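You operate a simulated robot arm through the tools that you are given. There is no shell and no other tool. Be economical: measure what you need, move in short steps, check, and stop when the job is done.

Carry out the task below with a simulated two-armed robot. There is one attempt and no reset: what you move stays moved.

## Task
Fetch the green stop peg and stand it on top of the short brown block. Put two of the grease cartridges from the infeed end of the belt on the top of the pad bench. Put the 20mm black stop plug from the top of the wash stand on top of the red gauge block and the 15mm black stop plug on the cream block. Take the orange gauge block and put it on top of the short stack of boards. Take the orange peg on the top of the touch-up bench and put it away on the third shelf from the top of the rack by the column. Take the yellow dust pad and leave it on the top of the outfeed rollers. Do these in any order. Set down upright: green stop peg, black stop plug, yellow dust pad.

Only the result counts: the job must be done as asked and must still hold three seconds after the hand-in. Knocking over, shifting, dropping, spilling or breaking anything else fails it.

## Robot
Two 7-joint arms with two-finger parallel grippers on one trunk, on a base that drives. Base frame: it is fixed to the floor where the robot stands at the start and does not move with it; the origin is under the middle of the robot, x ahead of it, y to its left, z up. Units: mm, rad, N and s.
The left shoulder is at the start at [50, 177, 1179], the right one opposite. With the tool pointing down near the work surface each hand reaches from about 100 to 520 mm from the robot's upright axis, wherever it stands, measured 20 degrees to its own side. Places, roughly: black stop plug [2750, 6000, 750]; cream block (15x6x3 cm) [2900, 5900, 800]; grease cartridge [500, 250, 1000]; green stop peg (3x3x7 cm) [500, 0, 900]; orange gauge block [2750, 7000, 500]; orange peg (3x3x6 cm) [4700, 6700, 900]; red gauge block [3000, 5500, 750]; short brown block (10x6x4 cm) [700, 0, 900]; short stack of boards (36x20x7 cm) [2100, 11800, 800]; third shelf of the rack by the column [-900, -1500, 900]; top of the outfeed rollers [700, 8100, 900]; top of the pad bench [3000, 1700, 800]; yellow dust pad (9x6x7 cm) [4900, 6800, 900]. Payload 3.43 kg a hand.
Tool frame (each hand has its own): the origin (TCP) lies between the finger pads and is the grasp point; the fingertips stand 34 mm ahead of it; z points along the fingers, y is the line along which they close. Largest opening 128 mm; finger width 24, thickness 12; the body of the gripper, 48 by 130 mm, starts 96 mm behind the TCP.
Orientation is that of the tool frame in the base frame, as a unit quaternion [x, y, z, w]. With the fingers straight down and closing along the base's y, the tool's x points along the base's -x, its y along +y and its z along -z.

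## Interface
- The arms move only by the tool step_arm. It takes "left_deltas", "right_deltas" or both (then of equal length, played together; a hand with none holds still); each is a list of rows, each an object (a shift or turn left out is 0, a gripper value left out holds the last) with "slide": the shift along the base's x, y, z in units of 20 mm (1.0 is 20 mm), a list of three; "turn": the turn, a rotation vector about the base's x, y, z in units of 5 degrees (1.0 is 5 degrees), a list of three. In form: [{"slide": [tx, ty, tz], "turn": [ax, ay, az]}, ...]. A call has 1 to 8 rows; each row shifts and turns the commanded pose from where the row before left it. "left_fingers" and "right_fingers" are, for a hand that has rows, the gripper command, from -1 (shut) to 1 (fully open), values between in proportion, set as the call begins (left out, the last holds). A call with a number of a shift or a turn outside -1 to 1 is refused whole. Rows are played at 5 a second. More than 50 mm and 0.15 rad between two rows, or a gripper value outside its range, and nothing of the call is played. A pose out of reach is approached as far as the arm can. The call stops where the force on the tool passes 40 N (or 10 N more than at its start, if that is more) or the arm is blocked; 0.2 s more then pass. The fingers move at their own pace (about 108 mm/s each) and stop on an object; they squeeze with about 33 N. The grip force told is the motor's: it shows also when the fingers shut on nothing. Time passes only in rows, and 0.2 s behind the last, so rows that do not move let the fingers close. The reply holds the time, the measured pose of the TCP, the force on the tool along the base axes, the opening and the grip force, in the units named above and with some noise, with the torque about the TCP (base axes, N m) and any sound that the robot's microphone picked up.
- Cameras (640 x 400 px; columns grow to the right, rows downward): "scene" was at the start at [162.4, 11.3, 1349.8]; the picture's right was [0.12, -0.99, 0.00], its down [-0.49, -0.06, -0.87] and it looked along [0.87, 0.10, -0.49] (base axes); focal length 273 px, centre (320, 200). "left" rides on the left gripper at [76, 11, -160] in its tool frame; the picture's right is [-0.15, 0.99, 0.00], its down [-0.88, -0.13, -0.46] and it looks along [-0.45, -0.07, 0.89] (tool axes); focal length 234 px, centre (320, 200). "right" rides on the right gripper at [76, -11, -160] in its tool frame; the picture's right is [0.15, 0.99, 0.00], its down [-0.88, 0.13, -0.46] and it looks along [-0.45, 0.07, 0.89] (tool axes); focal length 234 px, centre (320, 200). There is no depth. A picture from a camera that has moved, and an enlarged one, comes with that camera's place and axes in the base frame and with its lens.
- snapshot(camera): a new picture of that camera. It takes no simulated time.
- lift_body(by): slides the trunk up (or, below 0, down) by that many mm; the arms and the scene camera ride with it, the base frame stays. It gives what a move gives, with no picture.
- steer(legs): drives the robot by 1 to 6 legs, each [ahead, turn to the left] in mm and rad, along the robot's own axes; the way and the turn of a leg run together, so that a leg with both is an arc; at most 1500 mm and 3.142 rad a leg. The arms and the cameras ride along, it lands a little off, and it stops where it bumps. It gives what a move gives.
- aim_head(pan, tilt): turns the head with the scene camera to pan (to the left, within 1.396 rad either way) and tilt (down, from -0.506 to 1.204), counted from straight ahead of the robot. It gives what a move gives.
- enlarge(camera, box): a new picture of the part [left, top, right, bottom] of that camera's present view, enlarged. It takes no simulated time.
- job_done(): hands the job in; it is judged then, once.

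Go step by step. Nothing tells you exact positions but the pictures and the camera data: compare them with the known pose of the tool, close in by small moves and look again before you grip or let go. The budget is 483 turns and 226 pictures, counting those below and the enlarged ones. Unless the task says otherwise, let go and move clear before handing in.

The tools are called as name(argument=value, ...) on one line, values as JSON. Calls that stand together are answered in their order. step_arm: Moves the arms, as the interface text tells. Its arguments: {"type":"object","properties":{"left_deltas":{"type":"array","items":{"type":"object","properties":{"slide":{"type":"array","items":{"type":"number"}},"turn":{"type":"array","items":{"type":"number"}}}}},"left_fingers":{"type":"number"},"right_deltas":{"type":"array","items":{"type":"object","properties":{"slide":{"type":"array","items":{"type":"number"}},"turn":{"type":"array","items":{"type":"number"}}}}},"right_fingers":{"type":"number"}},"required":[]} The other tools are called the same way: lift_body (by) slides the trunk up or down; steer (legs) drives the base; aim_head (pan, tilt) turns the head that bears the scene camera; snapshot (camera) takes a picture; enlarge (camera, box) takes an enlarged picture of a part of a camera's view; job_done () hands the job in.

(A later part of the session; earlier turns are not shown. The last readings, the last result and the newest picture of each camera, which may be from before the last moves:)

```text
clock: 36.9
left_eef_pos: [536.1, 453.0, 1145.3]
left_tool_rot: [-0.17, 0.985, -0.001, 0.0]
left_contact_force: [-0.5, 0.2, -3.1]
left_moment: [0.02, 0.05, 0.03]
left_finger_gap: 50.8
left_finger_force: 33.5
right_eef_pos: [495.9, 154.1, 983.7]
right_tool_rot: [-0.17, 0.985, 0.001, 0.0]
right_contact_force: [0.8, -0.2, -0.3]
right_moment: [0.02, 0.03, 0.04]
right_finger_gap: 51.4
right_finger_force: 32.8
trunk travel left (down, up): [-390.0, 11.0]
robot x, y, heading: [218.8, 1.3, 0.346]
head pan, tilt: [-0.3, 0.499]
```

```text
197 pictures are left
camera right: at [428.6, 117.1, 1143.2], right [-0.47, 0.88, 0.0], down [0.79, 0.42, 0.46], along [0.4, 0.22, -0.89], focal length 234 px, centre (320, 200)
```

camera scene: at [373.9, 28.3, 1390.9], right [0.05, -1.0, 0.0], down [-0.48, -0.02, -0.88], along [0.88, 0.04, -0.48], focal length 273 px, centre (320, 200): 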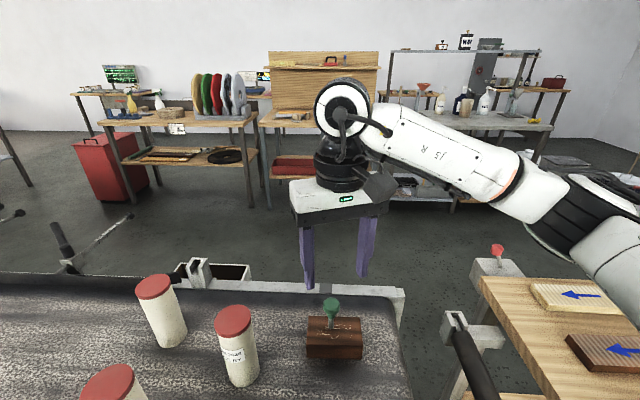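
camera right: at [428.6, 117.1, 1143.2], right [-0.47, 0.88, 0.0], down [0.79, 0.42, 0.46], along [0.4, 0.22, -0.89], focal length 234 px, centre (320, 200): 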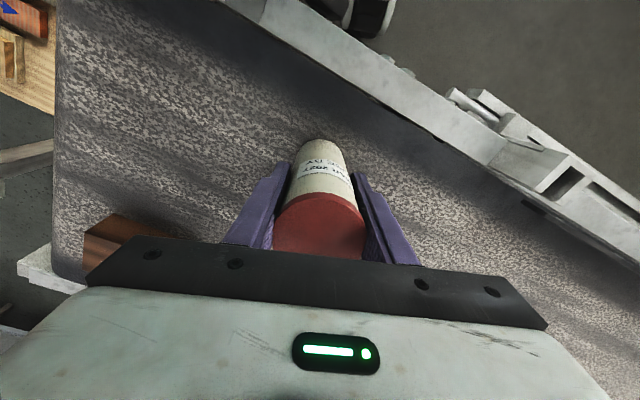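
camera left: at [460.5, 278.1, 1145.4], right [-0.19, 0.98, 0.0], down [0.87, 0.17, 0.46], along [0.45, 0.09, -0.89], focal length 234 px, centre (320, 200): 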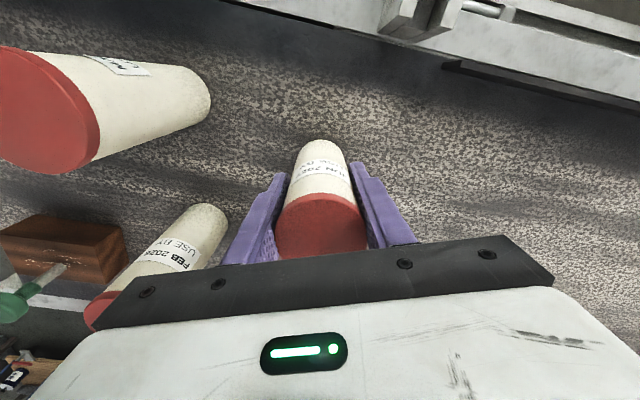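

Both cartridges are held. I lift the right one, back off the belt to heading 0, and survey the way.

step_arm(right_deltas=[{"slide": [0, 0, 1]}, {"slide": [0, 0, 1]}, {"slide": [0, 0, 1]}, {"slide": [0, 0, 1]}, {"slide": [0, 0, 1]}, {"slide": [0, 0, 1]}, {"slide": [0, 0, 1]}, {"slide": [0, 0, 1]}])

steer(legs=[[0, -0.35], [-300, 0]])

aim_head(pan=-1.2, tilt=0.35)

snapshot(camera="scene")

```text
clock: 38.7
left_eef_pos: [537.5, 452.9, 1146.6]
left_tool_rot: [-0.17, 0.985, 0.001, 0.0]
left_contact_force: [-0.2, 0.1, -3.5]
left_moment: [0.02, 0.0, 0.0]
left_finger_gap: 51.0
left_finger_force: 32.9
right_eef_pos: [495.5, 153.6, 1144.4]
right_tool_rot: [-0.171, 0.985, 0.001, 0.0]
right_contact_force: [-0.1, -1.1, -3.7]
right_moment: [-0.01, 0.01, -0.01]
right_finger_gap: 51.0
right_finger_force: 32.6
trunk travel left (down, up): [-390.0, 11.0]
robot x, y, heading: [216.1, -2.1, 0.348]
head pan, tilt: [-0.3, 0.499]
```

```text
clock: 41.9
left_eef_pos: [374.5, 314.8, 1145.5]
left_tool_rot: [0.01, 1.0, 0.0, 0.001]
left_contact_force: [0.3, -0.2, -2.3]
left_moment: [0.0, 0.0, -0.02]
left_finger_gap: 50.9
left_finger_force: 32.9
right_eef_pos: [231.3, 49.2, 1144.2]
right_tool_rot: [0.011, 1.0, 0.0, 0.0]
right_contact_force: [-0.5, -0.5, -1.9]
right_moment: [-0.02, -0.01, -0.02]
right_finger_gap: 51.0
right_finger_force: 32.8
trunk travel left (down, up): [-390.0, 11.0]
robot x, y, heading: [-82.9, 2.3, -0.015]
head pan, tilt: [-0.3, 0.499]
```

```text
clock: 43.1
left_eef_pos: [374.2, 314.1, 1145.4]
left_tool_rot: [0.01, 1.0, 0.0, 0.001]
left_contact_force: [-0.4, 0.0, -3.4]
left_moment: [-0.02, 0.03, -0.05]
left_finger_gap: 51.0
left_finger_force: 32.7
right_eef_pos: [231.4, 48.6, 1143.6]
right_tool_rot: [0.01, 1.0, 0.001, 0.0]
right_contact_force: [-0.3, 0.4, -2.7]
right_moment: [0.0, 0.01, 0.03]
right_finger_gap: 51.2
right_finger_force: 32.7
trunk travel left (down, up): [-390.0, 11.0]
robot x, y, heading: [-83.5, 0.4, -0.016]
head pan, tilt: [-1.201, 0.351]
```

```text
196 pictures are left
camera scene: at [18.7, -83.1, 1404.5], right [-0.94, -0.35, 0.0], down [-0.12, 0.32, -0.94], along [0.33, -0.88, -0.34], focal length 273 px, centre (320, 200)
```

scene: 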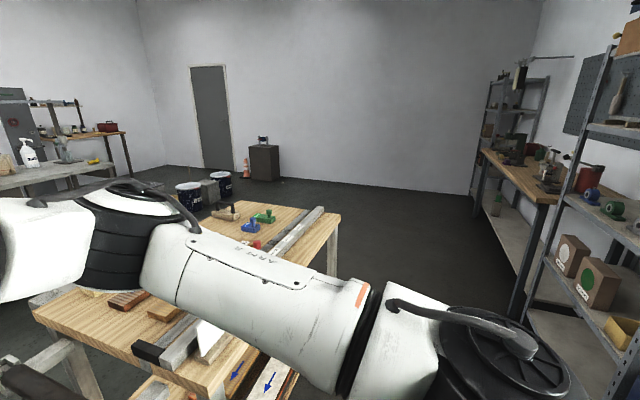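

The boards table spans y about -300 to -1340; I will go around its far end. First I tuck the hands in.

step_arm(left_deltas=[{"slide": [-1, 0, 0]}, {"slide": [-1, 0, 0]}, {"slide": [-1, 0, 0]}, {"slide": [-1, 0, 0]}, {"slide": [-1, -0.5, 0]}, {"slide": [-1, -0.5, 0]}], right_deltas=[{"slide": [0, -1, 0]}, {"slide": [0, -1, 0]}, {"slide": [0, -1, 0]}, {"slide": [0, -1, 0]}, {"slide": [0, -1, 0]}, {"slide": [0, -1, 0]}])

aim_head(pan=0, tilt=0.35)

steer(legs=[[0, -1.85], [500, 0], [0, 0.28]])

snapshot(camera="scene")

```text
clock: 44.5
left_eef_pos: [254.5, 293.5, 1145.3]
left_tool_rot: [0.009, 1.0, 0.001, 0.0]
left_contact_force: [-0.2, -0.6, -2.8]
left_moment: [0.0, 0.03, 0.01]
left_finger_gap: 50.7
left_finger_force: 32.8
right_eef_pos: [230.5, -72.3, 1144.8]
right_tool_rot: [0.01, 1.0, 0.001, 0.0]
right_contact_force: [0.2, -1.2, -1.9]
right_moment: [0.01, -0.01, 0.04]
right_finger_gap: 51.2
right_finger_force: 33.1
trunk travel left (down, up): [-390.0, 11.0]
robot x, y, heading: [-88.1, 0.9, -0.017]
head pan, tilt: [-1.201, 0.351]
```

```text
clock: 45.9
left_eef_pos: [254.5, 293.7, 1144.0]
left_tool_rot: [0.01, 1.0, 0.0, 0.0]
left_contact_force: [-0.1, 0.2, -4.3]
left_moment: [-0.02, 0.02, -0.01]
left_finger_gap: 50.8
left_finger_force: 33.1
right_eef_pos: [229.4, -70.4, 1145.2]
right_tool_rot: [0.011, 1.0, 0.001, 0.0]
right_contact_force: [-0.1, -0.4, -3.2]
right_moment: [-0.03, 0.02, -0.04]
right_finger_gap: 51.0
right_finger_force: 33.0
trunk travel left (down, up): [-390.0, 11.0]
robot x, y, heading: [-85.8, 4.9, -0.016]
head pan, tilt: [0.0, 0.351]
```

```text
clock: 54.2
left_eef_pos: [41.4, -814.2, 1144.3]
left_tool_rot: [0.722, 0.692, 0.001, 0.0]
left_contact_force: [0.6, 0.2, -4.1]
left_moment: [0.03, 0.03, -0.01]
left_finger_gap: 51.0
left_finger_force: 32.6
right_eef_pos: [-323.4, -783.4, 1145.5]
right_tool_rot: [0.721, 0.693, 0.0, 0.001]
right_contact_force: [-0.4, 0.1, -3.5]
right_moment: [0.0, 0.01, 0.0]
right_finger_gap: 51.1
right_finger_force: 33.0
trunk travel left (down, up): [-390.0, 11.0]
robot x, y, heading: [-244.6, -468.8, -1.609]
head pan, tilt: [0.0, 0.351]
```

```text
195 pictures are left
camera scene: at [-244.8, -630.0, 1404.5], right [-1.0, 0.04, 0.0], down [0.01, 0.34, -0.94], along [-0.03, -0.94, -0.34], focal length 273 px, centre (320, 200)
```

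scene: 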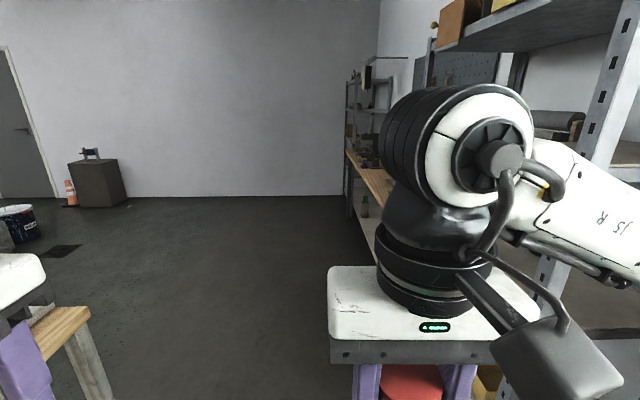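

Clear floor ahead; I go past the table end, turn left and pass behind it.

steer(legs=[[1450, 0.04], [0, 1.57], [1500, 0], [200, 0]])

snapshot(camera="scene")

aim_head(pan=1.2, tilt=0.35)

snapshot(camera="scene")

```text
clock: 73.2
left_eef_pos: [1743.1, -1589.3, 1144.2]
left_tool_rot: [-0.009, 1.0, 0.0, 0.001]
left_contact_force: [0.3, -0.2, -2.9]
left_moment: [-0.01, 0.04, -0.03]
left_finger_gap: 51.0
left_finger_force: 32.8
right_eef_pos: [1730.4, -1955.3, 1144.1]
right_tool_rot: [-0.008, 1.0, 0.0, 0.0]
right_contact_force: [0.5, -0.5, -2.6]
right_moment: [-0.01, 0.08, 0.0]
right_finger_gap: 51.2
right_finger_force: 32.8
trunk travel left (down, up): [-390.0, 11.0]
robot x, y, heading: [1410.9, -1894.1, 0.018]
head pan, tilt: [0.0, 0.351]
```

```text
194 pictures are left
camera scene: at [1578.0, -1887.8, 1404.4], right [0.02, -1.0, 0.0], down [-0.34, -0.01, -0.94], along [0.94, 0.02, -0.34], focal length 273 px, centre (320, 200)
```

scene: 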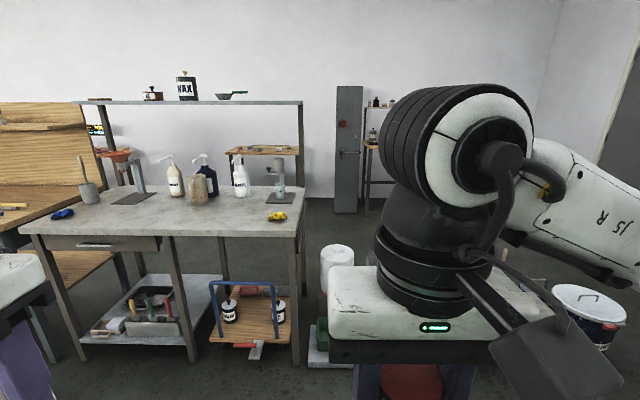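

```text
clock: 74.6
left_eef_pos: [1740.2, -1590.3, 1144.2]
left_tool_rot: [-0.01, 1.0, 0.0, -0.001]
left_contact_force: [-0.6, 0.2, -3.3]
left_moment: [0.01, 0.06, 0.02]
left_finger_gap: 50.8
left_finger_force: 33.2
right_eef_pos: [1730.6, -1954.7, 1143.4]
right_tool_rot: [-0.009, 1.0, 0.001, 0.0]
right_contact_force: [0.4, 0.1, -2.1]
right_moment: [0.0, 0.04, -0.01]
right_finger_gap: 51.2
right_finger_force: 32.8
trunk travel left (down, up): [-390.0, 11.0]
robot x, y, heading: [1412.8, -1891.4, 0.024]
head pan, tilt: [1.201, 0.351]
```

```text
193 pictures are left
camera scene: at [1516.1, -1802.3, 1404.5], right [0.94, -0.34, 0.0], down [-0.12, -0.32, -0.94], along [0.32, 0.88, -0.34], focal length 273 px, centre (320, 200)
```

scene: 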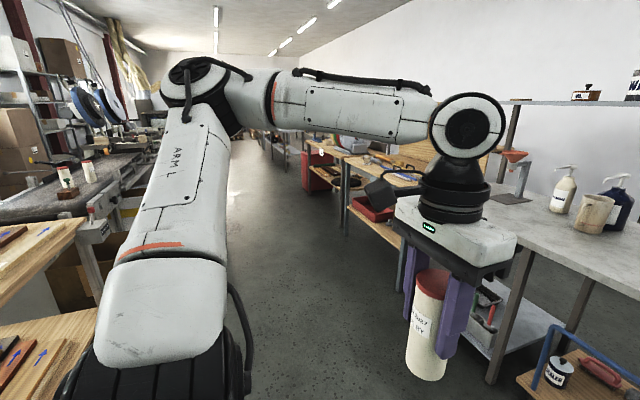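

The aisle north runs between the conveyor (x<800) and benches (x>2640). I drive up it.

aim_head(pan=0, tilt=0.35)

steer(legs=[[0, 1.44], [1500, 0], [700, 0]])

snapshot(camera="scene")

```text
clock: 76.0
left_eef_pos: [1741.8, -1591.0, 1145.1]
left_tool_rot: [-0.009, 1.0, 0.0, -0.001]
left_contact_force: [-0.6, 0.5, -2.8]
left_moment: [0.03, 0.02, 0.01]
left_finger_gap: 50.5
left_finger_force: 33.1
right_eef_pos: [1731.5, -1955.9, 1145.3]
right_tool_rot: [-0.008, 1.0, 0.0, 0.001]
right_contact_force: [0.1, -0.1, -1.9]
right_moment: [-0.01, 0.0, 0.0]
right_finger_gap: 51.2
right_finger_force: 33.3
trunk travel left (down, up): [-390.0, 11.0]
robot x, y, heading: [1411.7, -1893.5, 0.02]
head pan, tilt: [0.0, 0.351]
```

```text
clock: 90.5
left_eef_pos: [1313.5, 659.1, 1143.8]
left_tool_rot: [-0.686, 0.728, 0.0, -0.001]
left_contact_force: [0.1, 0.1, -2.6]
left_moment: [-0.02, 0.01, 0.0]
left_finger_gap: 50.6
left_finger_force: 33.4
right_eef_pos: [1676.1, 621.3, 1143.5]
right_tool_rot: [-0.687, 0.727, 0.001, 0.0]
right_contact_force: [0.3, -0.1, -3.7]
right_moment: [-0.01, -0.02, 0.0]
right_finger_gap: 50.9
right_finger_force: 33.2
trunk travel left (down, up): [-390.0, 11.0]
robot x, y, heading: [1589.9, 309.6, 1.515]
head pan, tilt: [0.0, 0.351]
```

```text
192 pictures are left
camera scene: at [1600.1, 471.4, 1404.5], right [1.0, -0.05, 0.0], down [-0.02, -0.34, -0.94], along [0.05, 0.94, -0.34], focal length 273 px, centre (320, 200)
```

scene: 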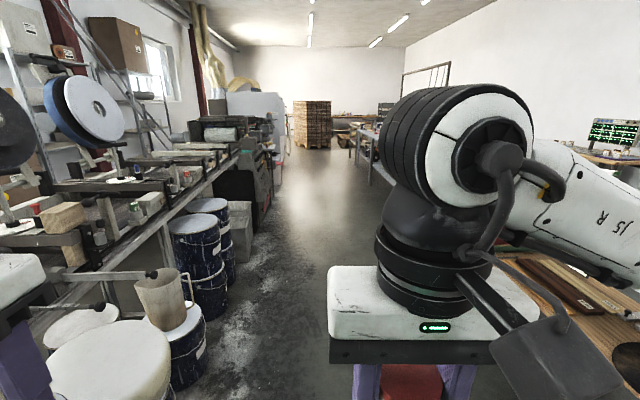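

aim_head(pan=-1.2, tilt=0.35)

snapshot(camera="scene")

```text
clock: 91.9
left_eef_pos: [1312.1, 658.9, 1144.9]
left_tool_rot: [-0.686, 0.728, 0.0, 0.0]
left_contact_force: [0.0, -0.7, -2.7]
left_moment: [-0.03, 0.0, 0.04]
left_finger_gap: 50.4
left_finger_force: 32.8
right_eef_pos: [1676.8, 620.0, 1144.1]
right_tool_rot: [-0.686, 0.727, 0.001, -0.001]
right_contact_force: [0.1, -0.1, -3.6]
right_moment: [-0.02, -0.01, 0.03]
right_finger_gap: 50.8
right_finger_force: 33.1
trunk travel left (down, up): [-390.0, 11.0]
robot x, y, heading: [1588.9, 305.0, 1.518]
head pan, tilt: [-1.201, 0.351]
```

```text
191 pictures are left
camera scene: at [1683.5, 407.0, 1404.6], right [0.31, -0.95, 0.0], down [-0.33, -0.11, -0.94], along [0.89, 0.29, -0.34], focal length 273 px, centre (320, 200)
```

scene: 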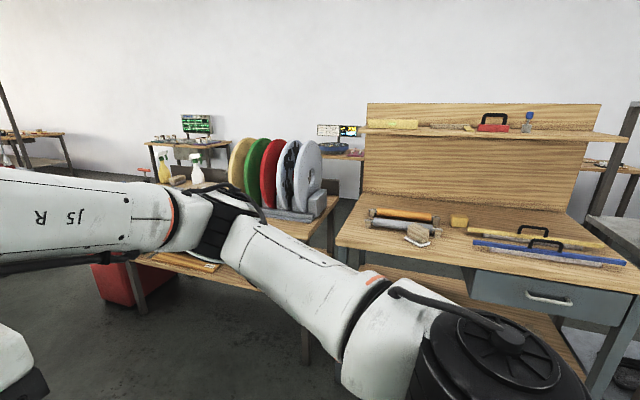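

aim_head(pan=0, tilt=0.45)

steer(legs=[[0, -0.2], [1100, 0], [0, -1.3]])

snapshot(camera="scene")

```text
clock: 93.3
left_eef_pos: [1312.7, 658.9, 1143.9]
left_tool_rot: [-0.686, 0.728, 0.0, 0.0]
left_contact_force: [0.0, 0.4, -2.6]
left_moment: [0.02, 0.0, -0.03]
left_finger_gap: 50.6
left_finger_force: 33.6
right_eef_pos: [1676.1, 620.8, 1144.1]
right_tool_rot: [-0.685, 0.728, 0.001, -0.001]
right_contact_force: [0.3, 0.2, -2.5]
right_moment: [0.02, 0.01, 0.02]
right_finger_gap: 50.8
right_finger_force: 33.0
trunk travel left (down, up): [-390.0, 11.0]
robot x, y, heading: [1589.0, 306.7, 1.511]
head pan, tilt: [0.0, 0.45]
```

```text
clock: 102.9
left_eef_pos: [2211.1, 1672.8, 1145.2]
left_tool_rot: [0.001, 1.0, 0.001, 0.0]
left_contact_force: [0.0, -0.2, -3.0]
left_moment: [0.01, 0.01, 0.0]
left_finger_gap: 50.8
left_finger_force: 33.3
right_eef_pos: [2192.8, 1307.9, 1144.1]
right_tool_rot: [0.001, 1.0, 0.0, 0.001]
right_contact_force: [0.2, -0.3, -2.6]
right_moment: [0.02, 0.06, 0.01]
right_finger_gap: 50.8
right_finger_force: 32.4
trunk travel left (down, up): [-390.0, 11.0]
robot x, y, heading: [1873.0, 1378.9, 0.006]
head pan, tilt: [0.0, 0.45]
```

```text
190 pictures are left
camera scene: at [2039.9, 1378.4, 1395.3], right [0.0, -1.0, 0.0], down [-0.44, 0.0, -0.9], along [0.9, 0.0, -0.44], focal length 273 px, centre (320, 200)
```

scene: 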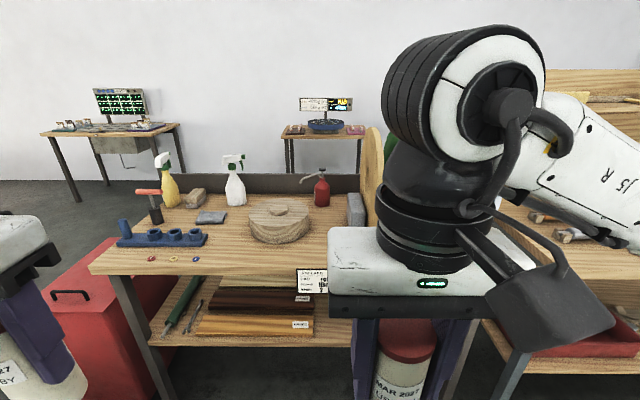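

The pad bench top is around z 790, front edge x≈2780; clear wood near the front at y≈1670 and 1310. I drive up and look with the hand cameras.

steer(legs=[[500, 0]])

snapshot(camera="right")

snapshot(camera="left")

```text
clock: 105.8
left_eef_pos: [2705.0, 1675.4, 1145.5]
left_tool_rot: [0.0, 1.0, 0.0, 0.0]
left_contact_force: [0.6, 0.1, -2.6]
left_moment: [0.0, -0.02, -0.01]
left_finger_gap: 50.3
left_finger_force: 33.5
right_eef_pos: [2686.4, 1310.6, 1143.5]
right_tool_rot: [0.001, 1.0, 0.001, 0.0]
right_contact_force: [0.0, -0.2, -3.0]
right_moment: [0.0, 0.03, 0.02]
right_finger_gap: 50.7
right_finger_force: 33.0
trunk travel left (down, up): [-390.0, 11.0]
robot x, y, heading: [2368.5, 1377.1, 0.001]
head pan, tilt: [0.0, 0.45]
```

```text
189 pictures are left
camera right: at [2610.8, 1298.0, 1303.5], right [-0.15, 0.99, 0.0], down [0.88, 0.13, 0.46], along [0.45, 0.07, -0.89], focal length 234 px, centre (320, 200)
```

right: 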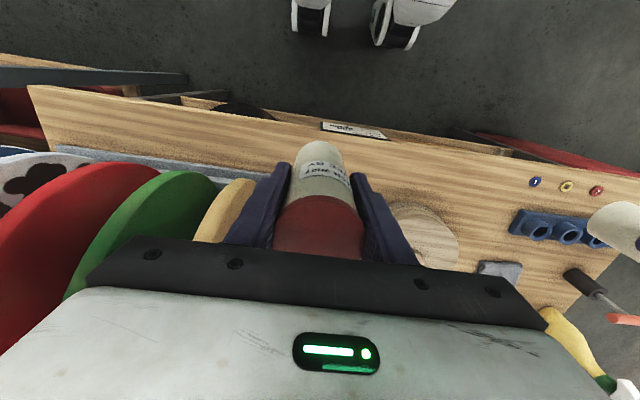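

```text
188 pictures are left
camera left: at [2627.8, 1686.7, 1304.5], right [0.15, 0.99, 0.0], down [0.88, -0.13, 0.46], along [0.45, -0.07, -0.89], focal length 234 px, centre (320, 200)
```

left: 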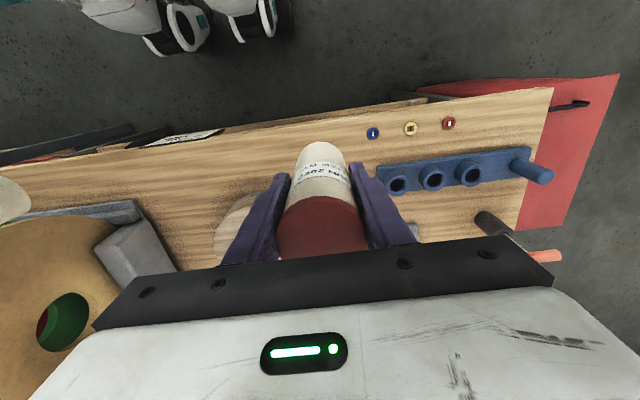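

Bench top measures z≈850, front edge x≈2685; rack discs lie y<1250, round board centre (2950,1533). I aim left at (2770,1690) and right at (2755,1350), and lower.

step_arm(left_deltas=[{"slide": [0.6, 0.2, 0]}, {"slide": [0.6, 0.2, 0]}, {"slide": [1, 0.2, 0]}, {"slide": [1, 0.15, 0]}, {"slide": [0, 0, -1]}, {"slide": [0, 0, -1]}, {"slide": [0, 0, -1]}, {"slide": [0, 0, -1]}], right_deltas=[{"slide": [0, 1, 0]}, {"slide": [0.6, 1, 0]}, {"slide": [1, 0, 0]}, {"slide": [1, 0, 0]}, {"slide": [0.8, 0, -1]}, {"slide": [0, 0, -1]}, {"slide": [0, 0, -1]}, {"slide": [0, 0, -1]}])

aim_head(pan=0, tilt=0.75)

snapshot(camera="scene")

snapshot(camera="right")

snapshot(camera="left")

```text
clock: 107.6
left_eef_pos: [2769.9, 1689.4, 1065.3]
left_tool_rot: [0.0, 1.0, -0.001, 0.0]
left_contact_force: [0.0, 0.4, -2.3]
left_moment: [0.0, -0.02, -0.01]
left_finger_gap: 50.3
left_finger_force: 32.6
right_eef_pos: [2754.8, 1350.7, 1064.9]
right_tool_rot: [0.0, 1.0, 0.001, 0.0]
right_contact_force: [0.0, -0.4, -3.9]
right_moment: [-0.01, 0.02, 0.0]
right_finger_gap: 50.5
right_finger_force: 33.3
trunk travel left (down, up): [-390.0, 11.0]
robot x, y, heading: [2370.4, 1377.6, 0.004]
head pan, tilt: [0.0, 0.45]
```

```text
clock: 108.4
left_eef_pos: [2769.6, 1688.9, 1065.7]
left_tool_rot: [0.0, 1.0, 0.001, 0.0]
left_contact_force: [-0.4, -0.3, -2.6]
left_moment: [0.03, 0.03, 0.0]
left_finger_gap: 50.3
left_finger_force: 33.3
right_eef_pos: [2754.5, 1350.8, 1065.8]
right_tool_rot: [0.0, 1.0, 0.001, 0.0]
right_contact_force: [0.3, -0.6, -2.9]
right_moment: [0.03, -0.01, -0.01]
right_finger_gap: 50.6
right_finger_force: 33.3
trunk travel left (down, up): [-390.0, 11.0]
robot x, y, heading: [2369.9, 1377.3, 0.007]
head pan, tilt: [0.0, 0.75]
```

```text
187 pictures are left
camera scene: at [2524.2, 1380.5, 1368.9], right [0.0, -1.0, 0.0], down [-0.68, 0.0, -0.73], along [0.73, 0.0, -0.68], focal length 273 px, centre (320, 200)
```

scene: 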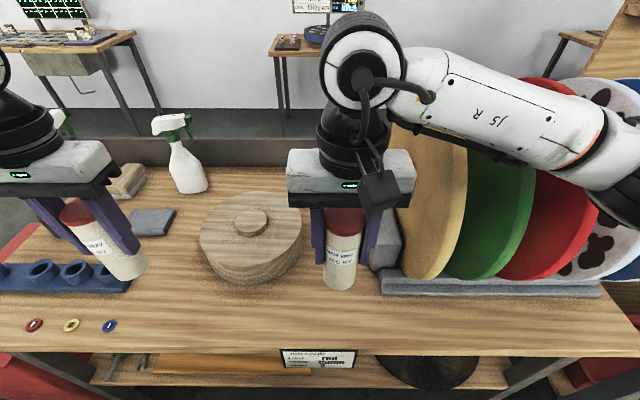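

```text
186 pictures are left
camera right: at [2678.5, 1337.8, 1224.3], right [-0.15, 0.99, 0.0], down [0.88, 0.13, 0.46], along [0.45, 0.07, -0.89], focal length 234 px, centre (320, 200)
```

right: 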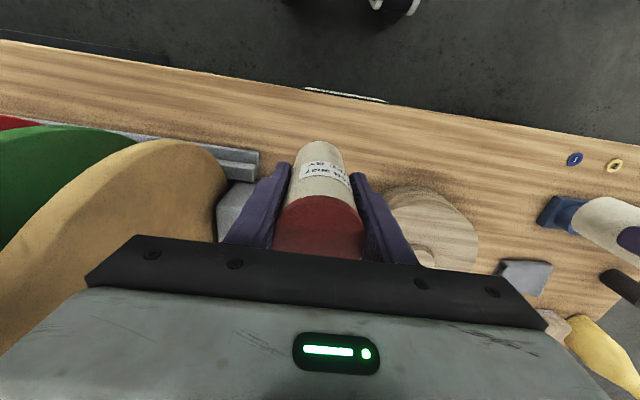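

```text
185 pictures are left
camera left: at [2692.4, 1701.4, 1226.6], right [0.15, 0.99, 0.0], down [0.88, -0.13, 0.46], along [0.45, -0.07, -0.89], focal length 234 px, centre (320, 200)
```

left: 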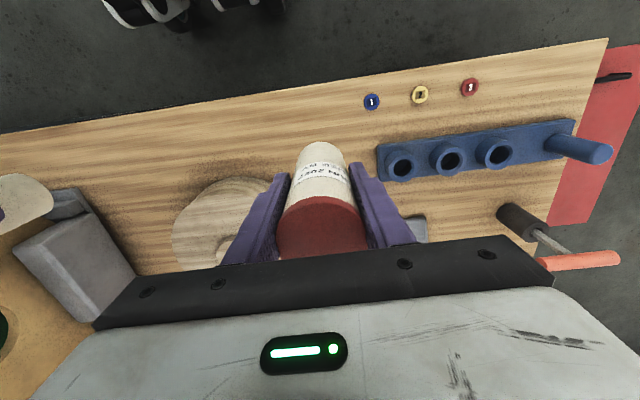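

Both target spots are clear. I descend.

step_arm(left_deltas=[{"slide": [0, 0, -1]}, {"slide": [0, 0, -1]}, {"slide": [0, 0, -1]}, {"slide": [0, 0, -1]}, {"slide": [0, 0, -1]}, {"slide": [0, 0, -0.8]}], right_deltas=[{"slide": [0, 0, -1]}, {"slide": [0, 0, -1]}, {"slide": [0, 0, -1]}, {"slide": [0, 0, -1]}, {"slide": [0, 0, -1]}, {"slide": [0, 0, -0.8]}])

step_arm(right_deltas=[{"slide": [0, 0, -0.2]}, {"slide": [0, 0, -0.2]}, {"slide": [0, 0, -0.1]}, {"slide": [0, 0, -0.1]}])

step_arm(left_deltas=[{"slide": [0, 0, -0.2]}, {"slide": [0, 0, -0.2]}, {"slide": [0, 0, -0.1]}, {"slide": [0, 0, -0.1]}])

snapshot(camera="scene")

```text
clock: 109.8
left_eef_pos: [2767.5, 1688.8, 950.2]
left_tool_rot: [0.0, 1.0, 0.0, 0.0]
left_contact_force: [-0.3, -0.8, -3.0]
left_moment: [-0.01, 0.01, 0.04]
left_finger_gap: 50.1
left_finger_force: 32.8
right_eef_pos: [2756.7, 1349.6, 949.9]
right_tool_rot: [0.002, 1.0, 0.001, 0.0]
right_contact_force: [1.0, 0.1, -3.4]
right_moment: [0.0, 0.0, 0.0]
right_finger_gap: 50.8
right_finger_force: 33.1
trunk travel left (down, up): [-390.0, 11.0]
robot x, y, heading: [2369.3, 1381.2, 0.003]
head pan, tilt: [0.0, 0.75]
```

```text
clock: 110.8
left_eef_pos: [2766.7, 1688.0, 949.7]
left_tool_rot: [0.0, 1.0, 0.0, 0.0]
left_contact_force: [0.4, -0.5, -2.4]
left_moment: [0.01, 0.04, 0.01]
left_finger_gap: 50.6
left_finger_force: 32.4
right_eef_pos: [2754.3, 1349.8, 935.4]
right_tool_rot: [0.0, 1.0, 0.001, 0.0]
right_contact_force: [0.1, -0.5, -3.5]
right_moment: [0.0, 0.02, 0.0]
right_finger_gap: 51.0
right_finger_force: 33.0
trunk travel left (down, up): [-390.0, 11.0]
robot x, y, heading: [2368.3, 1377.4, 0.002]
head pan, tilt: [0.0, 0.75]
```

```text
clock: 111.8
left_eef_pos: [2766.3, 1690.3, 936.4]
left_tool_rot: [-0.001, 1.0, 0.001, 0.0]
left_contact_force: [0.0, 0.6, -3.6]
left_moment: [-0.05, -0.03, 0.01]
left_finger_gap: 50.6
left_finger_force: 32.6
right_eef_pos: [2753.4, 1349.1, 936.0]
right_tool_rot: [0.0, 1.0, 0.001, 0.0]
right_contact_force: [0.1, -0.6, -2.8]
right_moment: [-0.01, 0.0, 0.01]
right_finger_gap: 50.4
right_finger_force: 32.9
trunk travel left (down, up): [-390.0, 11.0]
robot x, y, heading: [2365.7, 1378.5, 0.003]
head pan, tilt: [0.0, 0.75]
```

```text
184 pictures are left
camera scene: at [2524.3, 1380.5, 1368.9], right [0.0, -1.0, 0.0], down [-0.68, 0.0, -0.73], along [0.73, 0.0, -0.68], focal length 273 px, centre (320, 200)
```

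scene: 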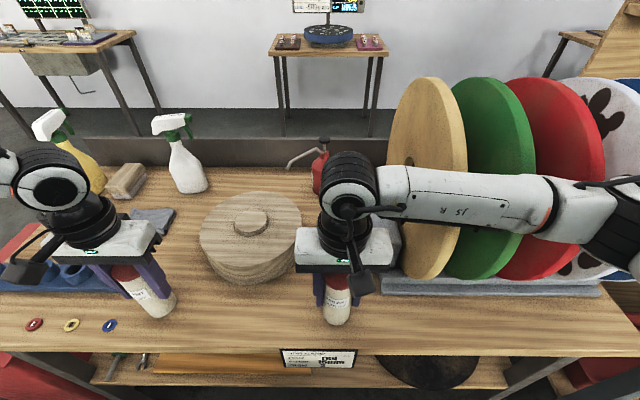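

step_arm(right_deltas=[{"slide": [0, 0, -0.1]}, {"slide": [0, 0, -0.1]}, {"slide": [0, 0, -0.05]}], left_deltas=[{"slide": [0, 0, -0.1]}, {"slide": [0, 0, -0.1]}, {"slide": [0, 0, -0.05]}])

```text
clock: 112.6
left_eef_pos: [2766.4, 1689.6, 935.9]
left_tool_rot: [0.0, 1.0, 0.001, 0.004]
left_contact_force: [-2.5, 5.7, 24.7]
left_moment: [0.04, 0.48, 0.01]
left_finger_gap: 50.8
left_finger_force: 32.7
right_eef_pos: [2753.3, 1350.9, 934.9]
right_tool_rot: [0.001, 1.0, 0.002, 0.004]
right_contact_force: [-0.2, -3.3, 18.6]
right_moment: [-0.56, 0.35, 0.08]
right_finger_gap: 50.6
right_finger_force: 32.9
trunk travel left (down, up): [-390.0, 11.0]
robot x, y, heading: [2365.9, 1381.8, 0.007]
head pan, tilt: [0.0, 0.75]
```

Both touch the bench. I ease off slightly and open.

step_arm(right_deltas=[{"slide": [0, 0, 0.12]}, {"slide": [0, 0, 0]}], left_deltas=[{"slide": [0, 0, 0.12]}, {"slide": [0, 0, 0]}])

step_arm(right_deltas=[{"slide": [0, 0, 0]}, {"slide": [0, 0, 0]}, {"slide": [0, 0, 0]}], left_deltas=[{"slide": [0, 0, 0]}, {"slide": [0, 0, 0]}, {"slide": [0, 0, 0]}], left_fingers=0.25, right_fingers=0.25)

step_arm(right_deltas=[{"slide": [0, 0, 1]}, {"slide": [0, 0, 1]}, {"slide": [0, 0, 1]}, {"slide": [0, 0, 1]}, {"slide": [0, 0, 1]}, {"slide": [0, 0, 1]}, {"slide": [0, 0, 1]}, {"slide": [0, 0, 1]}], left_deltas=[{"slide": [0, 0, 1]}, {"slide": [0, 0, 1]}, {"slide": [0, 0, 1]}, {"slide": [0, 0, 1]}, {"slide": [0, 0, 1]}, {"slide": [0, 0, 1]}, {"slide": [0, 0, 1]}, {"slide": [0, 0, 1]}])

snapshot(camera="scene")

```text
clock: 113.2
left_eef_pos: [2767.0, 1690.0, 935.4]
left_tool_rot: [0.0, 1.0, 0.0, 0.002]
left_contact_force: [3.2, 3.4, 10.9]
left_moment: [0.1, -0.54, 0.09]
left_finger_gap: 50.6
left_finger_force: 32.4
right_eef_pos: [2752.9, 1349.8, 933.7]
right_tool_rot: [0.0, 1.0, 0.001, 0.001]
right_contact_force: [-0.5, -4.6, 16.2]
right_moment: [-0.55, 0.34, 0.02]
right_finger_gap: 50.6
right_finger_force: 32.9
trunk travel left (down, up): [-390.0, 11.0]
robot x, y, heading: [2370.6, 1381.3, -0.002]
head pan, tilt: [0.0, 0.75]
```

```text
clock: 114.0
left_eef_pos: [2765.8, 1690.8, 934.6]
left_tool_rot: [0.0, 1.0, 0.0, 0.0]
left_contact_force: [1.0, -0.8, 0.4]
left_moment: [0.03, 0.04, -0.01]
left_finger_gap: 80.4
left_finger_force: 0.0
right_eef_pos: [2754.4, 1349.3, 933.5]
right_tool_rot: [-0.001, 1.0, 0.001, 0.0]
right_contact_force: [0.7, 0.4, -0.8]
right_moment: [-0.02, 0.01, 0.0]
right_finger_gap: 80.2
right_finger_force: 0.0
trunk travel left (down, up): [-390.0, 11.0]
robot x, y, heading: [2369.3, 1380.1, 0.004]
head pan, tilt: [0.0, 0.75]
```

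```text
clock: 115.8
left_eef_pos: [2765.8, 1690.9, 1093.0]
left_tool_rot: [0.0, 1.0, 0.0, 0.0]
left_contact_force: [-0.4, -0.3, -0.2]
left_moment: [0.01, 0.02, -0.02]
left_finger_gap: 80.2
left_finger_force: 0.1
right_eef_pos: [2754.7, 1351.4, 1094.2]
right_tool_rot: [0.0, 1.0, -0.001, 0.001]
right_contact_force: [0.0, -0.6, -0.5]
right_moment: [-0.03, -0.03, 0.02]
right_finger_gap: 80.2
right_finger_force: 0.2
trunk travel left (down, up): [-390.0, 11.0]
robot x, y, heading: [2369.3, 1378.7, 0.003]
head pan, tilt: [0.0, 0.75]
```

```text
183 pictures are left
camera scene: at [2523.5, 1380.4, 1369.0], right [0.0, -1.0, 0.0], down [-0.68, 0.0, -0.73], along [0.73, 0.0, -0.68], focal length 273 px, centre (320, 200)
```

scene: 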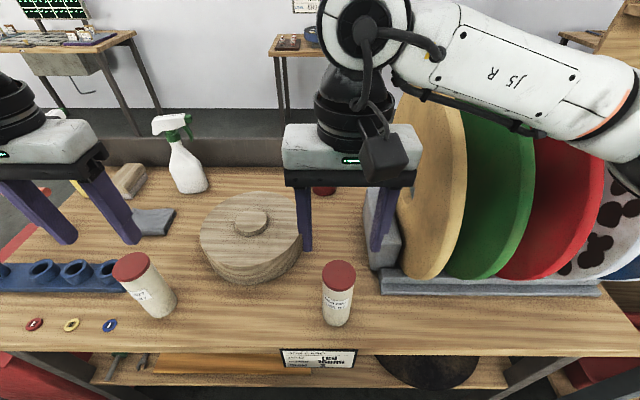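

Both cartridges stand on the pad bench. I back away, tuck the arms and head north.

steer(legs=[[-550, 0], [0, 1.57]])

aim_head(pan=0, tilt=0.25)

snapshot(camera="scene")

```text
clock: 122.8
left_eef_pos: [1519.8, 1782.6, 1093.1]
left_tool_rot: [-0.698, 0.716, 0.0, 0.0]
left_contact_force: [-0.8, -0.9, 0.8]
left_moment: [0.01, -0.01, 0.03]
left_finger_gap: 80.0
left_finger_force: 0.0
right_eef_pos: [1857.8, 1764.1, 1094.7]
right_tool_rot: [-0.699, 0.715, 0.001, -0.001]
right_contact_force: [-0.1, 0.4, -0.1]
right_moment: [0.02, -0.03, 0.01]
right_finger_gap: 80.1
right_finger_force: 0.1
trunk travel left (down, up): [-390.0, 11.0]
robot x, y, heading: [1818.9, 1378.2, 1.552]
head pan, tilt: [0.0, 0.75]
```

```text
clock: 123.7
left_eef_pos: [1519.0, 1783.2, 1092.1]
left_tool_rot: [-0.698, 0.716, 0.0, 0.0]
left_contact_force: [0.3, 0.6, 0.2]
left_moment: [-0.01, -0.01, -0.02]
left_finger_gap: 79.8
left_finger_force: 0.0
right_eef_pos: [1858.0, 1765.0, 1093.0]
right_tool_rot: [-0.698, 0.716, 0.001, -0.001]
right_contact_force: [-0.6, -1.3, 0.4]
right_moment: [0.0, -0.01, -0.02]
right_finger_gap: 80.1
right_finger_force: 0.1
trunk travel left (down, up): [-390.0, 11.0]
robot x, y, heading: [1820.2, 1382.1, 1.554]
head pan, tilt: [0.0, 0.25]
```

```text
182 pictures are left
camera scene: at [1826.2, 1542.2, 1414.0], right [1.0, -0.02, 0.0], down [-0.01, -0.25, -0.97], along [0.02, 0.97, -0.25], focal length 273 px, centre (320, 200)
```

scene: 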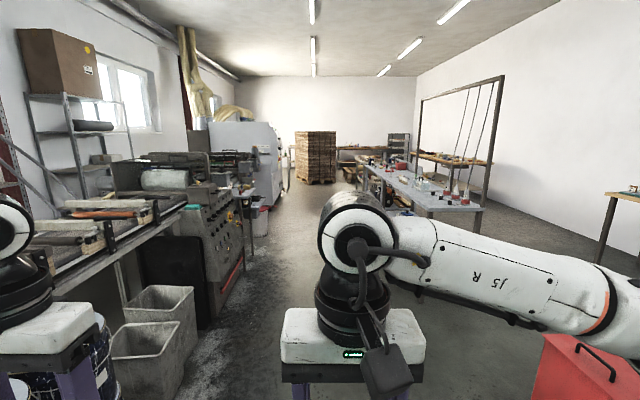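

steer(legs=[[1500, 0], [1500, 0], [600, 0]])

snapshot(camera="scene")

aim_head(pan=-1.0, tilt=0.35)

snapshot(camera="scene")

```text
clock: 141.1
left_eef_pos: [1771.6, 5384.9, 1092.7]
left_tool_rot: [-0.671, 0.741, -0.001, 0.0]
left_contact_force: [0.4, -0.3, -0.4]
left_moment: [-0.03, 0.03, -0.01]
left_finger_gap: 79.9
left_finger_force: 0.0
right_eef_pos: [2105.6, 5338.9, 1093.8]
right_tool_rot: [-0.671, 0.741, 0.001, -0.001]
right_contact_force: [0.4, -0.2, -0.4]
right_moment: [0.0, 0.0, 0.03]
right_finger_gap: 79.8
right_finger_force: 0.1
trunk travel left (down, up): [-390.0, 11.0]
robot x, y, heading: [2042.9, 4955.0, 1.474]
head pan, tilt: [0.0, 0.25]
```

```text
181 pictures are left
camera scene: at [2058.3, 5120.8, 1414.0], right [1.0, -0.1, 0.0], down [-0.02, -0.25, -0.97], along [0.09, 0.96, -0.25], focal length 273 px, centre (320, 200)
```

scene: 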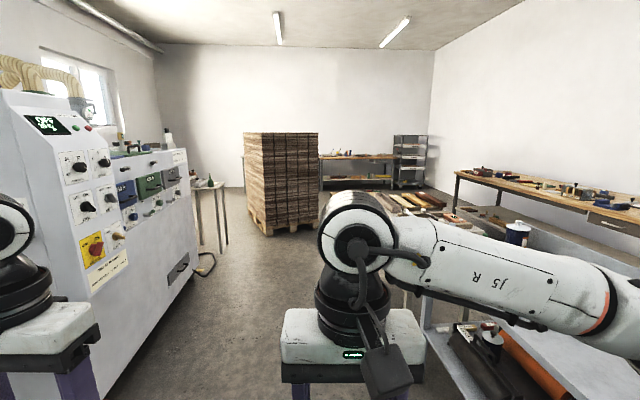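

```text
clock: 142.4
left_eef_pos: [1771.1, 5383.6, 1092.7]
left_tool_rot: [-0.671, 0.741, 0.0, -0.001]
left_contact_force: [-0.5, 0.4, 0.5]
left_moment: [0.01, 0.02, -0.02]
left_finger_gap: 80.2
left_finger_force: 0.1
right_eef_pos: [2107.6, 5339.5, 1095.5]
right_tool_rot: [-0.672, 0.741, 0.0, -0.001]
right_contact_force: [-0.1, 0.4, 0.1]
right_moment: [-0.02, 0.02, 0.0]
right_finger_gap: 80.1
right_finger_force: 0.0
trunk travel left (down, up): [-390.0, 11.0]
robot x, y, heading: [2039.0, 4954.5, 1.472]
head pan, tilt: [-1.0, 0.351]
```

```text
180 pictures are left
camera scene: at [2132.2, 5070.1, 1404.6], right [0.46, -0.89, 0.0], down [-0.31, -0.16, -0.94], along [0.83, 0.43, -0.34], focal length 273 px, centre (320, 200)
```

scene: 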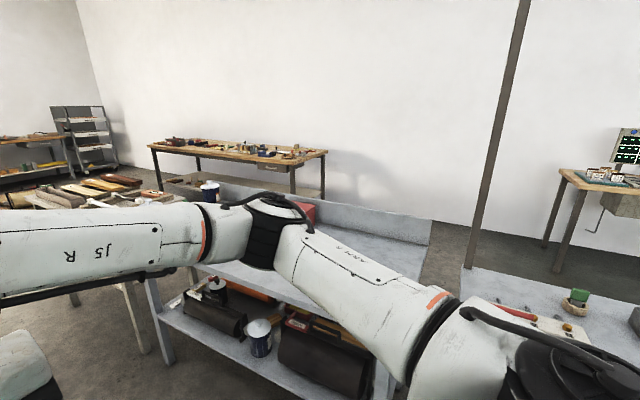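

steer(legs=[[750, 0], [0, -1.47]])

aim_head(pan=0, tilt=0.45)

snapshot(camera="scene")

```text
clock: 150.0
left_eef_pos: [2504.4, 6021.1, 1092.3]
left_tool_rot: [-0.011, 1.0, 0.001, 0.0]
left_contact_force: [-0.6, 0.3, -0.2]
left_moment: [0.02, 0.02, 0.0]
left_finger_gap: 79.8
left_finger_force: 0.0
right_eef_pos: [2500.8, 5682.1, 1093.4]
right_tool_rot: [-0.01, 1.0, 0.001, 0.0]
right_contact_force: [0.6, -0.2, 0.7]
right_moment: [0.01, -0.02, -0.02]
right_finger_gap: 80.1
right_finger_force: 0.0
trunk travel left (down, up): [-390.0, 11.0]
robot x, y, heading: [2113.6, 5701.7, 0.026]
head pan, tilt: [-1.0, 0.351]
```

```text
clock: 151.2
left_eef_pos: [2505.6, 6019.7, 1093.0]
left_tool_rot: [-0.01, 1.0, 0.0, 0.001]
left_contact_force: [0.3, -0.7, 0.6]
left_moment: [-0.01, 0.01, 0.0]
left_finger_gap: 80.1
left_finger_force: 0.1
right_eef_pos: [2500.1, 5682.2, 1094.4]
right_tool_rot: [-0.01, 1.0, 0.001, 0.001]
right_contact_force: [0.8, 0.0, 0.5]
right_moment: [-0.02, 0.01, 0.02]
right_finger_gap: 80.0
right_finger_force: 0.1
trunk travel left (down, up): [-390.0, 11.0]
robot x, y, heading: [2114.7, 5701.8, 0.028]
head pan, tilt: [0.0, 0.45]
```

```text
179 pictures are left
camera scene: at [2277.6, 5706.6, 1395.4], right [0.02, -1.0, 0.0], down [-0.43, -0.01, -0.9], along [0.9, 0.02, -0.44], focal length 273 px, centre (320, 200)
```

scene: 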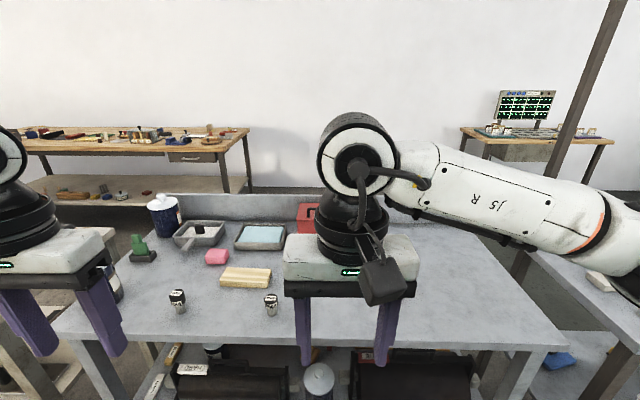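

enlarge(camera="scene", box=[110, 180, 350, 330])

enlarge(camera="scene", box=[160, 260, 300, 330])

```text
2.67 times, centred on (230, 255) of scene
camera zoom: at [2277.6, 5706.6, 1395.4], right [0.02, -1.0, 0.0], down [-0.43, -0.01, -0.9], along [0.9, 0.02, -0.44], focal length 729 px, centre (560, 53)
```

zoom: 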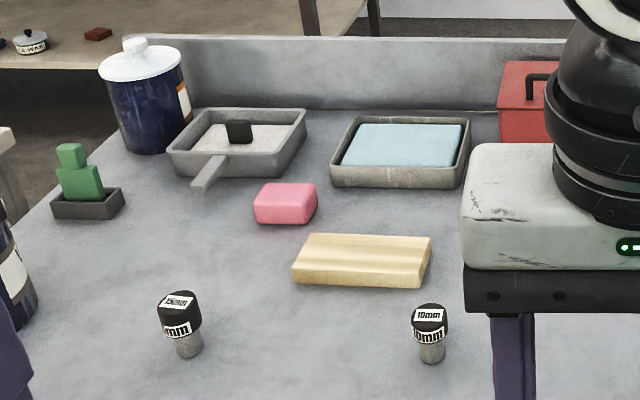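

```text
4.57 times, centred on (230, 295) of scene
camera zoom: at [2277.6, 5706.6, 1395.4], right [0.02, -1.0, 0.0], down [-0.43, -0.01, -0.9], along [0.9, 0.02, -0.44], focal length 1249 px, centre (731, -234)
```

zoom: 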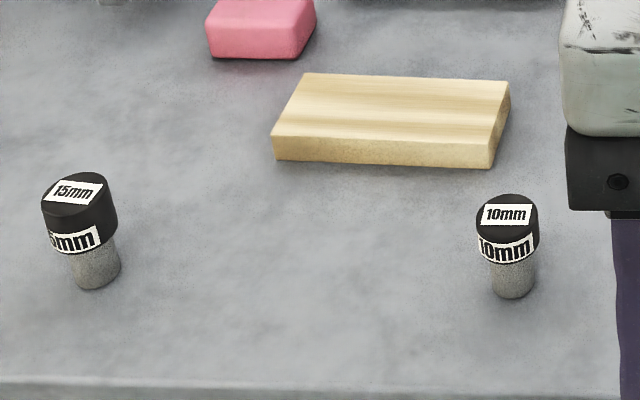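

The 15mm plug is at left; the other visible one is 10mm. I move the right hand aside to find the 20mm plug and red block.

step_arm(right_deltas=[{"slide": [-1, -1, 0.5]}, {"slide": [-1, -1, 0.5]}, {"slide": [-1, -1, 0.5]}, {"slide": [-1, -1, 0.5]}, {"slide": [-1, -1, 0.5]}, {"slide": [0, -1, 0]}, {"slide": [0, -1, 0]}, {"slide": [0, -1, 0]}])

snapshot(camera="scene")

```text
clock: 153.0
left_eef_pos: [2503.9, 6020.4, 1093.9]
left_tool_rot: [-0.01, 1.0, 0.001, 0.0]
left_contact_force: [-0.1, 0.1, 0.1]
left_moment: [0.0, 0.01, 0.01]
left_finger_gap: 80.0
left_finger_force: 0.0
right_eef_pos: [2401.9, 5520.3, 1142.1]
right_tool_rot: [-0.011, 1.0, 0.0, 0.0]
right_contact_force: [-0.1, 0.4, -0.2]
right_moment: [0.02, -0.02, 0.02]
right_finger_gap: 79.9
right_finger_force: 0.0
trunk travel left (down, up): [-390.0, 11.0]
robot x, y, heading: [2116.3, 5704.1, 0.027]
head pan, tilt: [0.0, 0.45]
```

```text
176 pictures are left
camera scene: at [2277.4, 5706.2, 1395.4], right [0.02, -1.0, 0.0], down [-0.43, -0.01, -0.9], along [0.9, 0.02, -0.43], focal length 273 px, centre (320, 200)
```

scene: 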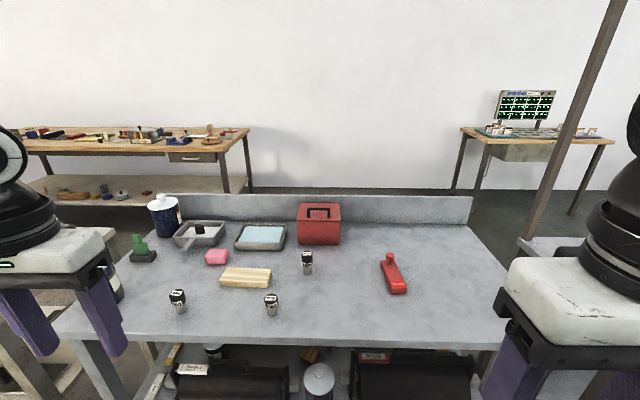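

enlarge(camera="scene", box=[140, 190, 460, 340])

enlarge(camera="scene", box=[280, 230, 440, 320])

```text
2.00 times, centred on (300, 265) of scene
camera zoom: at [2277.4, 5706.2, 1395.4], right [0.02, -1.0, 0.0], down [-0.43, -0.01, -0.9], along [0.9, 0.02, -0.43], focal length 546 px, centre (360, 70)
```

zoom: 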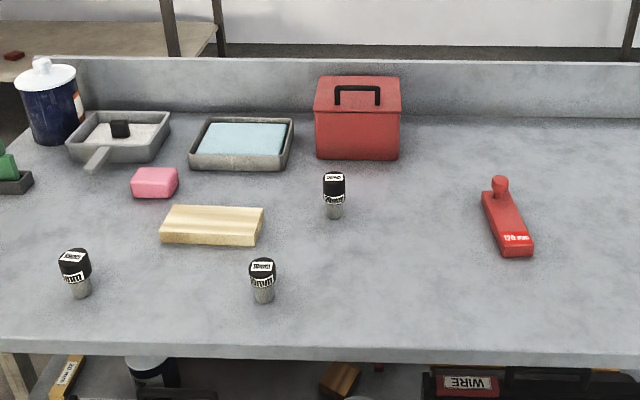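

```text
4.00 times, centred on (360, 275) of scene
camera zoom: at [2277.4, 5706.2, 1395.4], right [0.02, -1.0, 0.0], down [-0.43, -0.01, -0.9], along [0.9, 0.02, -0.43], focal length 1093 px, centre (160, -100)
```

zoom: 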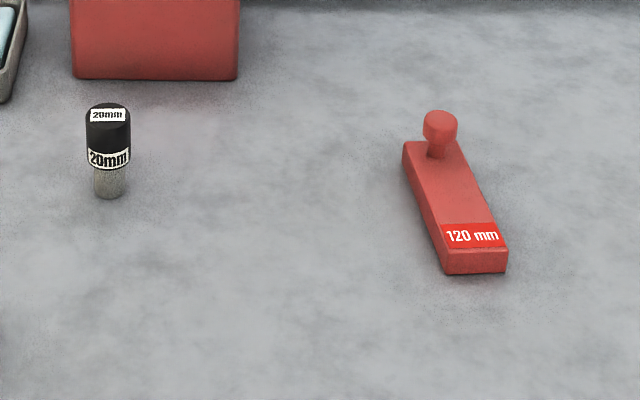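

The 20mm plug is near (3030,5770), the red gauge bar near (2950,5480), the 15mm plug near (2855,6135), cream block near (2965,5960). I reposition in front at y≈5940.

steer(legs=[[0, 0.9], [300, 0], [0, -0.925], [180, 0]])

snapshot(camera="scene")

snapshot(camera="left")

```text
clock: 160.9
left_eef_pos: [2853.4, 6260.8, 1093.2]
left_tool_rot: [-0.001, 1.0, 0.0, 0.0]
left_contact_force: [-0.4, -0.6, 0.5]
left_moment: [0.04, -0.01, -0.02]
left_finger_gap: 79.7
left_finger_force: 0.0
right_eef_pos: [2740.2, 5762.3, 1142.8]
right_tool_rot: [-0.001, 1.0, 0.002, 0.001]
right_contact_force: [-0.9, 0.2, -0.2]
right_moment: [0.01, -0.1, 0.0]
right_finger_gap: 79.9
right_finger_force: 0.0
trunk travel left (down, up): [-390.0, 11.0]
robot x, y, heading: [2456.9, 5948.7, 0.004]
head pan, tilt: [0.0, 0.45]
stopped in leg 4: the robot was blocked; the commanded pose is now the measured one
```

```text
173 pictures are left
camera scene: at [2619.3, 5950.3, 1395.6], right [0.01, -1.0, 0.0], down [-0.43, 0.0, -0.9], along [0.9, 0.01, -0.43], focal length 273 px, centre (320, 200)
```

scene: 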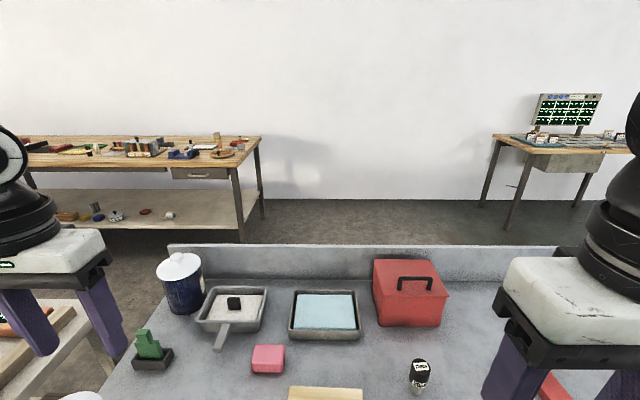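

```text
172 pictures are left
camera left: at [2776.7, 6271.6, 1253.2], right [0.14, 0.99, 0.0], down [0.88, -0.13, 0.46], along [0.45, -0.06, -0.89], focal length 234 px, centre (320, 200)
```

left: 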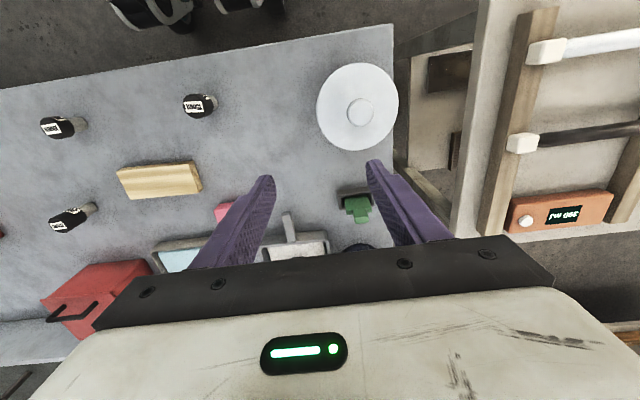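

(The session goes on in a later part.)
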